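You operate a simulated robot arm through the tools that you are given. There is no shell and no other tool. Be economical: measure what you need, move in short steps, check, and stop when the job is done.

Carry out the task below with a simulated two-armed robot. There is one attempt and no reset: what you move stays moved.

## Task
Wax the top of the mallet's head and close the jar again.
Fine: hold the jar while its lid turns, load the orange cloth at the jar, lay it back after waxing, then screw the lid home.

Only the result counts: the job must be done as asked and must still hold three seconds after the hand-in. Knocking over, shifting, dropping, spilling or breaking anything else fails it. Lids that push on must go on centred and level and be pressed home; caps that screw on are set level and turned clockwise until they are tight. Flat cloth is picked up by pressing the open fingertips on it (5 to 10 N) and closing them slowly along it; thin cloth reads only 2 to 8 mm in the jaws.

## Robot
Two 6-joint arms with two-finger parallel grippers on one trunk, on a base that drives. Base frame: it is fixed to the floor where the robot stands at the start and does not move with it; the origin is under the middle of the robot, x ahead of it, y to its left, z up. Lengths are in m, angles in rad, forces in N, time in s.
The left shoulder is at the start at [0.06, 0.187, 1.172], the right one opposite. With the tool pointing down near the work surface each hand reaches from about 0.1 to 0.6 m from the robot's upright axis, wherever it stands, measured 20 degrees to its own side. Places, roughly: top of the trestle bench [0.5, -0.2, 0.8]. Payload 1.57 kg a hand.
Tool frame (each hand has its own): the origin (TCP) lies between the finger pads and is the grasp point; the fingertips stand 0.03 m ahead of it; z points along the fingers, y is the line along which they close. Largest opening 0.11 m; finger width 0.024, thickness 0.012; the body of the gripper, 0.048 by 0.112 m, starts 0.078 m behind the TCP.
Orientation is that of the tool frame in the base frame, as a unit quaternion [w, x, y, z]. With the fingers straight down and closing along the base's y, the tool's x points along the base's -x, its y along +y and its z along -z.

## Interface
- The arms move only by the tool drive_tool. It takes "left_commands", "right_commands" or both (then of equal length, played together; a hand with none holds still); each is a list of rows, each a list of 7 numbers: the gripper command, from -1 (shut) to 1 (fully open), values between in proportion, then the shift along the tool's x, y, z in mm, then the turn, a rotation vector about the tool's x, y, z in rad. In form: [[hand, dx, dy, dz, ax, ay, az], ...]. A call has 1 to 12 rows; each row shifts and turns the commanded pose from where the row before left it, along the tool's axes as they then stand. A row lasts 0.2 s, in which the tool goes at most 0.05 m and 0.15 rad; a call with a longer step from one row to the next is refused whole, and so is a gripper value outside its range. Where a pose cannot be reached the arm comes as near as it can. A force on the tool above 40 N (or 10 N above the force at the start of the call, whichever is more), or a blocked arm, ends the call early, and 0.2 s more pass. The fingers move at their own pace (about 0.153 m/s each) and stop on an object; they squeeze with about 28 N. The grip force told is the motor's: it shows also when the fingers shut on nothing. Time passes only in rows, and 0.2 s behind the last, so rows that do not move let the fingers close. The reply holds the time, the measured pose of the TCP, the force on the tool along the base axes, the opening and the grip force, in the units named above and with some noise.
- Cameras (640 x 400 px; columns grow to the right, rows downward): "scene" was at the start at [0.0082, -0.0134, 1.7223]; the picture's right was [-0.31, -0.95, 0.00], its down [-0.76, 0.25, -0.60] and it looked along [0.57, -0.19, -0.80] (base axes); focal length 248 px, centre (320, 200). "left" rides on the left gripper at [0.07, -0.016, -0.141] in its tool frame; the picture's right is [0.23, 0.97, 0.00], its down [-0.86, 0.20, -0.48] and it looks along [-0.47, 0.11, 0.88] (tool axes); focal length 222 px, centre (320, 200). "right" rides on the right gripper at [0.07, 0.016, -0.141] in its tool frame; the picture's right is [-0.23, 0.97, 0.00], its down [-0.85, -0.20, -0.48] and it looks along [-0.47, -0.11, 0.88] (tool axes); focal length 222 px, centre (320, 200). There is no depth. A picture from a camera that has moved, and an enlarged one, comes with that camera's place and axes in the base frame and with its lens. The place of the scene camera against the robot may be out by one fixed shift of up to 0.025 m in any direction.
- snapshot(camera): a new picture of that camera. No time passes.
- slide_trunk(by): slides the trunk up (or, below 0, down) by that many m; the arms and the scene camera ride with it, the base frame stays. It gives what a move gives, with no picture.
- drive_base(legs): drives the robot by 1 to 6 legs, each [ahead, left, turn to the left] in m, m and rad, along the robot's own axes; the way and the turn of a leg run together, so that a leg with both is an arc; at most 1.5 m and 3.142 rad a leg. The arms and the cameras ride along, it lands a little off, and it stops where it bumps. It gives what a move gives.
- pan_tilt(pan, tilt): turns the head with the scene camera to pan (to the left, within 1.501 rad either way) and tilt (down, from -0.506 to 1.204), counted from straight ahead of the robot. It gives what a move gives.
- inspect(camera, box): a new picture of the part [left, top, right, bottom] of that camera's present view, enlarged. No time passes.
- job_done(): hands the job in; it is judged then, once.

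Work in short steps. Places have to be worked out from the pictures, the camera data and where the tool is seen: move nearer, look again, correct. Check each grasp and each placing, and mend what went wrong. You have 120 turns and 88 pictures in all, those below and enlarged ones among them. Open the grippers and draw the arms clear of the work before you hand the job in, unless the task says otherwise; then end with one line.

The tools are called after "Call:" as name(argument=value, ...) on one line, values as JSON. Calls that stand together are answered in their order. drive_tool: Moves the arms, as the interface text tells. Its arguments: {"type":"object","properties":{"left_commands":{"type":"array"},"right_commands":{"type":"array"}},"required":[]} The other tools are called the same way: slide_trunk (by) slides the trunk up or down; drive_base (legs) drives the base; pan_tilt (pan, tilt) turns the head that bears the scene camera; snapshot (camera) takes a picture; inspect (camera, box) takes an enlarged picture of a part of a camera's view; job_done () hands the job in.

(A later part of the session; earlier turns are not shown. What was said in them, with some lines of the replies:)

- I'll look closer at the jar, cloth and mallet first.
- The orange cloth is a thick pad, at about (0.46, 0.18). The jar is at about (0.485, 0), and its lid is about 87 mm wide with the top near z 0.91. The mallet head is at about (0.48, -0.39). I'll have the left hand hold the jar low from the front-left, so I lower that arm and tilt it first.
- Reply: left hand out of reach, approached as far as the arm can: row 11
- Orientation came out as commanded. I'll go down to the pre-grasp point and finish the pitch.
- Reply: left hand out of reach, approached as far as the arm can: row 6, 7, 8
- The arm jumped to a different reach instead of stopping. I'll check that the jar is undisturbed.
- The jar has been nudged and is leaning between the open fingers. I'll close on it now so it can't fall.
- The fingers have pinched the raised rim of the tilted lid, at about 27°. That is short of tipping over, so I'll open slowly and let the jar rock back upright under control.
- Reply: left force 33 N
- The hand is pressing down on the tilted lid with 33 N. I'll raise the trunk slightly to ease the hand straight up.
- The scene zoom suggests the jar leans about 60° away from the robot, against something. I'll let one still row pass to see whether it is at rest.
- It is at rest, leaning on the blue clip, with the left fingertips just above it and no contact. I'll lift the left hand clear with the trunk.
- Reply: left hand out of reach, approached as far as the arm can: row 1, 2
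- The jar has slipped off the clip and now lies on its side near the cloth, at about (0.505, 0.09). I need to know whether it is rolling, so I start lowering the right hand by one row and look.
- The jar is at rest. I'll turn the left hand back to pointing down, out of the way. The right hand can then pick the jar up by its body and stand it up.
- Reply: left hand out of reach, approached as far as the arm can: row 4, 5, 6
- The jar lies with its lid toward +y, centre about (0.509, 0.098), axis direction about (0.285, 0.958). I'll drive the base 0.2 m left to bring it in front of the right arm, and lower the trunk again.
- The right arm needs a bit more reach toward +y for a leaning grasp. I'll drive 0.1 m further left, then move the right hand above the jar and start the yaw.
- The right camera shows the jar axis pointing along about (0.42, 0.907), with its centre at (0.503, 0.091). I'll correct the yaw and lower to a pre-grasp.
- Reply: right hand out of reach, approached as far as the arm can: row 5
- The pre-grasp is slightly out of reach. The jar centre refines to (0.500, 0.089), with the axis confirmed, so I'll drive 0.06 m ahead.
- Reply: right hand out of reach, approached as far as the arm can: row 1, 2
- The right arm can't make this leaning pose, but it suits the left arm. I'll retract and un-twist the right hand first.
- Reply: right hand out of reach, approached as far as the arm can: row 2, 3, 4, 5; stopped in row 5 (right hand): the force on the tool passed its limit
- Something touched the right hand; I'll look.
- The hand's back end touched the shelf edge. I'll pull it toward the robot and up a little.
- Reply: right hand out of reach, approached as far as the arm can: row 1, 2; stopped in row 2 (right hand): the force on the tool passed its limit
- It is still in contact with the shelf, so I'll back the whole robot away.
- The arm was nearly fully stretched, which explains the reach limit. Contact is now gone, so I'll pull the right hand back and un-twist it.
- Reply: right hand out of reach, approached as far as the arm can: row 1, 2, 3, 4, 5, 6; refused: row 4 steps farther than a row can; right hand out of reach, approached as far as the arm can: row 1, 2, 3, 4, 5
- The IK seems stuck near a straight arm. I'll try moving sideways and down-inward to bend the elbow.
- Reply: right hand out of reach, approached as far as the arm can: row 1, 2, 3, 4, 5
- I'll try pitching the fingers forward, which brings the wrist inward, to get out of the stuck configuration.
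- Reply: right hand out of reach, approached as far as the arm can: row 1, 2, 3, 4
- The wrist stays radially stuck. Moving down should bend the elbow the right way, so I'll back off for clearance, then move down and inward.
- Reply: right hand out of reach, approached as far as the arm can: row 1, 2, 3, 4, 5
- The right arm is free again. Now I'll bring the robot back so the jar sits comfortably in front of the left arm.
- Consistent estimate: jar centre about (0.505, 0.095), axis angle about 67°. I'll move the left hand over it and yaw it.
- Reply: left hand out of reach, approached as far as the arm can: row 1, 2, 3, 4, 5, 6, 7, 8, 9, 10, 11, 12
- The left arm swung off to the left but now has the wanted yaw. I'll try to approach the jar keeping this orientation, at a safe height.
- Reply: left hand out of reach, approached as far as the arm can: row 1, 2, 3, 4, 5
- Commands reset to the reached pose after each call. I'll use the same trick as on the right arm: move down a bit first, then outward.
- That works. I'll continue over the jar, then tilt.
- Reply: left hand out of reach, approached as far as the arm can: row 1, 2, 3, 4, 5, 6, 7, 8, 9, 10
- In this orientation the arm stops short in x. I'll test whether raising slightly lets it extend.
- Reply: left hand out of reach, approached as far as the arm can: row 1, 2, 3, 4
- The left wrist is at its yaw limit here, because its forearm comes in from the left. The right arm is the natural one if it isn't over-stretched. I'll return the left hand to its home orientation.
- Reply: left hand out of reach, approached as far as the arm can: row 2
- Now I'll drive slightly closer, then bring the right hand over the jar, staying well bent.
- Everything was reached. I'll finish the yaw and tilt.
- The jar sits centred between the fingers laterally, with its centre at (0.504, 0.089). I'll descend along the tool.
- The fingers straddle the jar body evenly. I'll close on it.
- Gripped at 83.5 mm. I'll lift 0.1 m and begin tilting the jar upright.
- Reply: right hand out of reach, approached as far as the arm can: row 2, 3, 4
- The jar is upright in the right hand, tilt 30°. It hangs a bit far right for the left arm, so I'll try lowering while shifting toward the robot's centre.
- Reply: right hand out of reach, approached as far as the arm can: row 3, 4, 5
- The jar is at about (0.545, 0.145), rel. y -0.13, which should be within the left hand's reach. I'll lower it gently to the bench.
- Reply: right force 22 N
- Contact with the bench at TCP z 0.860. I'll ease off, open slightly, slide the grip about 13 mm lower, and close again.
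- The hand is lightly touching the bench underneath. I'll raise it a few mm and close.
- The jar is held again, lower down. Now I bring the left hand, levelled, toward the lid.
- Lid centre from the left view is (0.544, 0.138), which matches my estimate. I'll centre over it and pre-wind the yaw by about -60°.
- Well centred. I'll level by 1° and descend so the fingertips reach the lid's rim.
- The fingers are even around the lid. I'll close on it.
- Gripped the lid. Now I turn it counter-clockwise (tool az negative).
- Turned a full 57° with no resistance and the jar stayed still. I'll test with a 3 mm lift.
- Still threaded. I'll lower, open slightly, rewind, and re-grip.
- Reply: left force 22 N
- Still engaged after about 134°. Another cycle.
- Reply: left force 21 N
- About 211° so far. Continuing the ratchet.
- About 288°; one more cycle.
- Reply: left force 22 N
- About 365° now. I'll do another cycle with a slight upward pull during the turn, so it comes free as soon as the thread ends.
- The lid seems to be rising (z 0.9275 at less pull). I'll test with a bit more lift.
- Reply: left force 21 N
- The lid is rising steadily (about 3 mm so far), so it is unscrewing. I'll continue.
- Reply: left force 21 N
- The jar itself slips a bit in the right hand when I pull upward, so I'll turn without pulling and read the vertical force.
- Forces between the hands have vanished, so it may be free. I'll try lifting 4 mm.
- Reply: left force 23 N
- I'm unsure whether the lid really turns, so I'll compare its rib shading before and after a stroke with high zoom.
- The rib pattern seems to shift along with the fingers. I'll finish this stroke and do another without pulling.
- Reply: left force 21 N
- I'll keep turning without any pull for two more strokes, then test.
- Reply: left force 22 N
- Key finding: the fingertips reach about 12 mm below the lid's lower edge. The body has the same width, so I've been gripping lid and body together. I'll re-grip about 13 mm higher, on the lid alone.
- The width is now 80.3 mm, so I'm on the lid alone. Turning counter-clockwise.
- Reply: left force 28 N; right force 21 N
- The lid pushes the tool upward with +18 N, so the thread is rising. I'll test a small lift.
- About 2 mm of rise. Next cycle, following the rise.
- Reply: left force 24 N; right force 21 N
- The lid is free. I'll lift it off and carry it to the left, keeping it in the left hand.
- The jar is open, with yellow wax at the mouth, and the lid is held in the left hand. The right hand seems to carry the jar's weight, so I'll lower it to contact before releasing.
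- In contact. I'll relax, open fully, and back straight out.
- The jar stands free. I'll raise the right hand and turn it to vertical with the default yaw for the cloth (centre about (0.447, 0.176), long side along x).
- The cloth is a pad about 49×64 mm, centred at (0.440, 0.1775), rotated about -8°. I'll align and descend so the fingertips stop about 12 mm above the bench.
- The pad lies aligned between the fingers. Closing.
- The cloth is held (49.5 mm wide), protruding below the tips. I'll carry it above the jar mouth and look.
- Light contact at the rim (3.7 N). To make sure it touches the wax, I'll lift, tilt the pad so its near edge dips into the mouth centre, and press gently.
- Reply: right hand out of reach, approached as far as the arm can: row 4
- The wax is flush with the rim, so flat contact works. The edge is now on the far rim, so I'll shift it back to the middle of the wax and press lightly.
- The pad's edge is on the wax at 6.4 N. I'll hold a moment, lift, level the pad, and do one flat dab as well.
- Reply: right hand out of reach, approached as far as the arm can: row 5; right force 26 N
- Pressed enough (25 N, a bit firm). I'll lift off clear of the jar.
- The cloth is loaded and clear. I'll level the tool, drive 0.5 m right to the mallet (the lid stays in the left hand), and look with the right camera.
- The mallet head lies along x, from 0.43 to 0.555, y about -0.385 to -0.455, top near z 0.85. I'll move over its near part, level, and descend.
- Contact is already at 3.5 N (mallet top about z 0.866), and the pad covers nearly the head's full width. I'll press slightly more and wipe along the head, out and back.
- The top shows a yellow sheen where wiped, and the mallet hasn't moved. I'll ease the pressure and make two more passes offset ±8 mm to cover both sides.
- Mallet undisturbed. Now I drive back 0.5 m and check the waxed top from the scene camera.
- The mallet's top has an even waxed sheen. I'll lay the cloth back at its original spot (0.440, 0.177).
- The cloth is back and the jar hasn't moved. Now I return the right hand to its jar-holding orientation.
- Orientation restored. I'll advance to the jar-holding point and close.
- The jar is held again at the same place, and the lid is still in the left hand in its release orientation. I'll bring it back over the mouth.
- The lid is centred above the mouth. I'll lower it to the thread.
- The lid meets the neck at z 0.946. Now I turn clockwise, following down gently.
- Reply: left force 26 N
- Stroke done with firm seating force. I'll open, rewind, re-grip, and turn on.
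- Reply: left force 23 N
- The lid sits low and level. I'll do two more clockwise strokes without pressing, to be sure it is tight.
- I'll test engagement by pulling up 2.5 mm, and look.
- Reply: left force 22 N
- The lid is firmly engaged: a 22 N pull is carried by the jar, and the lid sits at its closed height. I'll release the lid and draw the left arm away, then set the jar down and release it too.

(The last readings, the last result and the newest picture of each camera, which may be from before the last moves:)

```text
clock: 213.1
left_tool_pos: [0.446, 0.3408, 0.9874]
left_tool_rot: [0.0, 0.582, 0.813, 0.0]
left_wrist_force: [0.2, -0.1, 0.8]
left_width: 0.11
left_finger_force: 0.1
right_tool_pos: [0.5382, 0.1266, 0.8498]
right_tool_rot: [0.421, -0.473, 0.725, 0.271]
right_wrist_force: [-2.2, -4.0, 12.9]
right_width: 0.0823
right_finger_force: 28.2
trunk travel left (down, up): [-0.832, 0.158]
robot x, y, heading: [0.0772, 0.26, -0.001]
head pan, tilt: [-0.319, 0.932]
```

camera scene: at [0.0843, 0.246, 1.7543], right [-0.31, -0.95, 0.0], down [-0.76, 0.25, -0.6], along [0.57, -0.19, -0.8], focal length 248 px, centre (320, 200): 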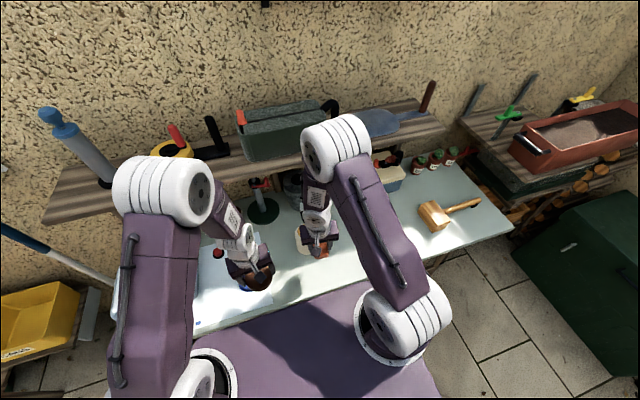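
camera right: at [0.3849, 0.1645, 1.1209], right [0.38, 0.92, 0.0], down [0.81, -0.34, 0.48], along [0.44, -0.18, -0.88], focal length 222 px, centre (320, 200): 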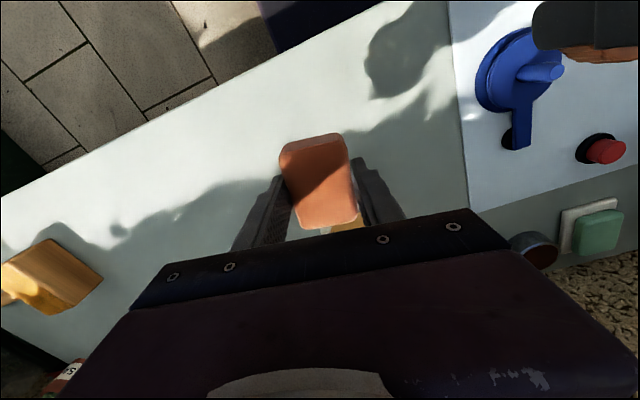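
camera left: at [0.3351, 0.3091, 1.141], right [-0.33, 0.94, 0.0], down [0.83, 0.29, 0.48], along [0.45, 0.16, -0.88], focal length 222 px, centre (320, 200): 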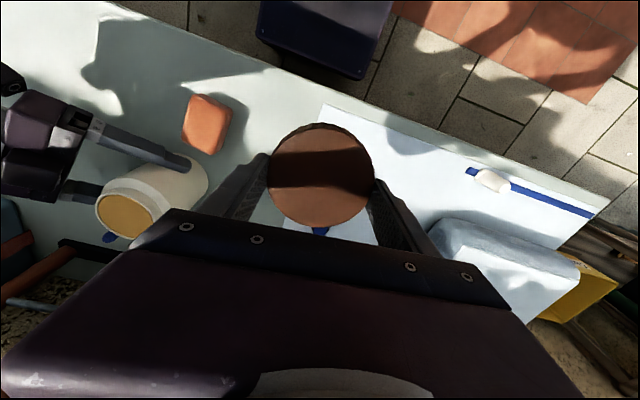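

The jar is on the bench. I'll release it and retreat the right hand.

Call:
drive_tool(right_commands=[[-1, -0.8, 0, -0.5, 0, 0, 0], [0.6, 0, 0, 0, 0, 0, 0], [1, 0, 0, 0, 0, 0, 0], [1, 0, 0, -15, 0, 0, 0], [1, 0, 0, -30, 0, 0, 0], [1, 0, 0, -40, 0, 0, 0], [1, 0, 0, -40, 0, 0, 0], [1, -20, 0, -20, 0, 0, 0]])

Call:
snapshot(camera="left")

Call:
snapshot(camera="scene")

```text
clock: 214.9
left_tool_pos: [0.447, 0.3426, 0.9857]
left_tool_rot: [0.0, 0.582, 0.814, -0.001]
left_wrist_force: [0.2, 0.3, 0.5]
left_width: 0.1098
left_finger_force: 0.0
right_tool_pos: [0.4903, 0.0217, 0.94]
right_tool_rot: [0.419, -0.474, 0.725, 0.272]
right_wrist_force: [-0.7, -0.9, 0.0]
right_width: 0.1101
right_finger_force: 0.0
trunk travel left (down, up): [-0.832, 0.158]
robot x, y, heading: [0.0828, 0.2592, -0.005]
head pan, tilt: [-0.319, 0.932]
```

```text
1 pictures are left
camera left: at [0.4083, 0.4026, 1.1288], right [0.85, 0.53, 0.0], down [0.47, -0.74, 0.48], along [0.25, -0.41, -0.88], focal length 222 px, centre (320, 200)
```

left: 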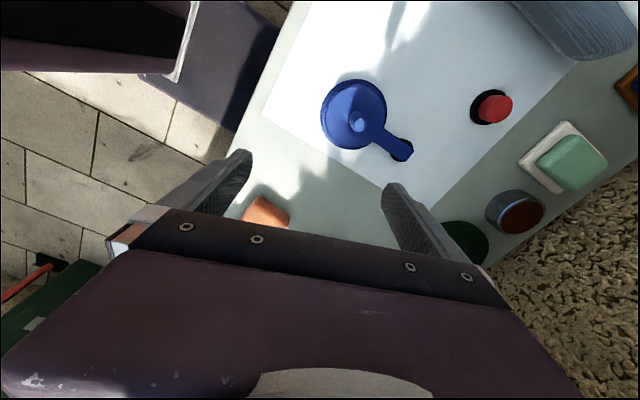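

```text
0 pictures are left
camera scene: at [0.0856, 0.2462, 1.7543], right [-0.31, -0.95, 0.0], down [-0.76, 0.25, -0.6], along [0.57, -0.19, -0.8], focal length 248 px, centre (320, 200)
```

scene: 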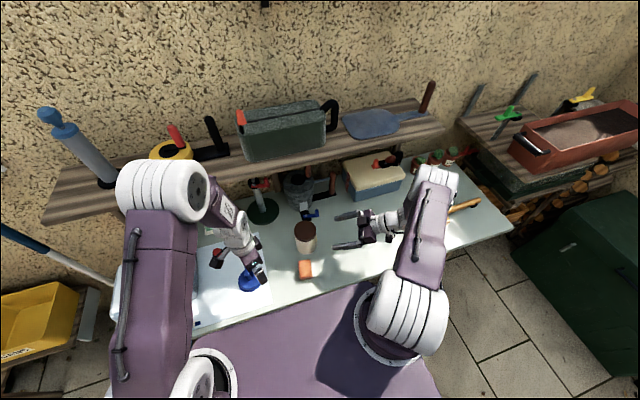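

The closed jar stands upright, the cloth is in place, and the mallet is undisturbed. I'll back the robot off a little so both arms are well clear, then hand in.

Call:
drive_base(legs=[[-0.1, 0, 0]])

Call:
job_done()

```text
clock: 216.0
left_tool_pos: [0.3488, 0.3406, 0.9859]
left_tool_rot: [0.001, 0.583, 0.813, -0.001]
left_wrist_force: [-0.2, 0.6, 0.4]
left_width: 0.1103
left_finger_force: 0.0
right_tool_pos: [0.3937, 0.0204, 0.9384]
right_tool_rot: [0.418, -0.473, 0.726, 0.272]
right_wrist_force: [-0.3, 1.3, 0.7]
right_width: 0.1101
right_finger_force: 0.1
trunk travel left (down, up): [-0.832, 0.158]
robot x, y, heading: [-0.0229, 0.2562, -0.001]
head pan, tilt: [-0.319, 0.932]
```

```text
The job is handed in.
```

The mallet's top is waxed, the cloth is back in its place, and the jar's lid is screwed on tight. Early on I knocked the closed jar over (nothing spilled), and it now stands about 15 cm from its starting spot; the jar also fell against the blue clip, and the right hand bumped the shelf edge, but nothing looked moved in the pictures.
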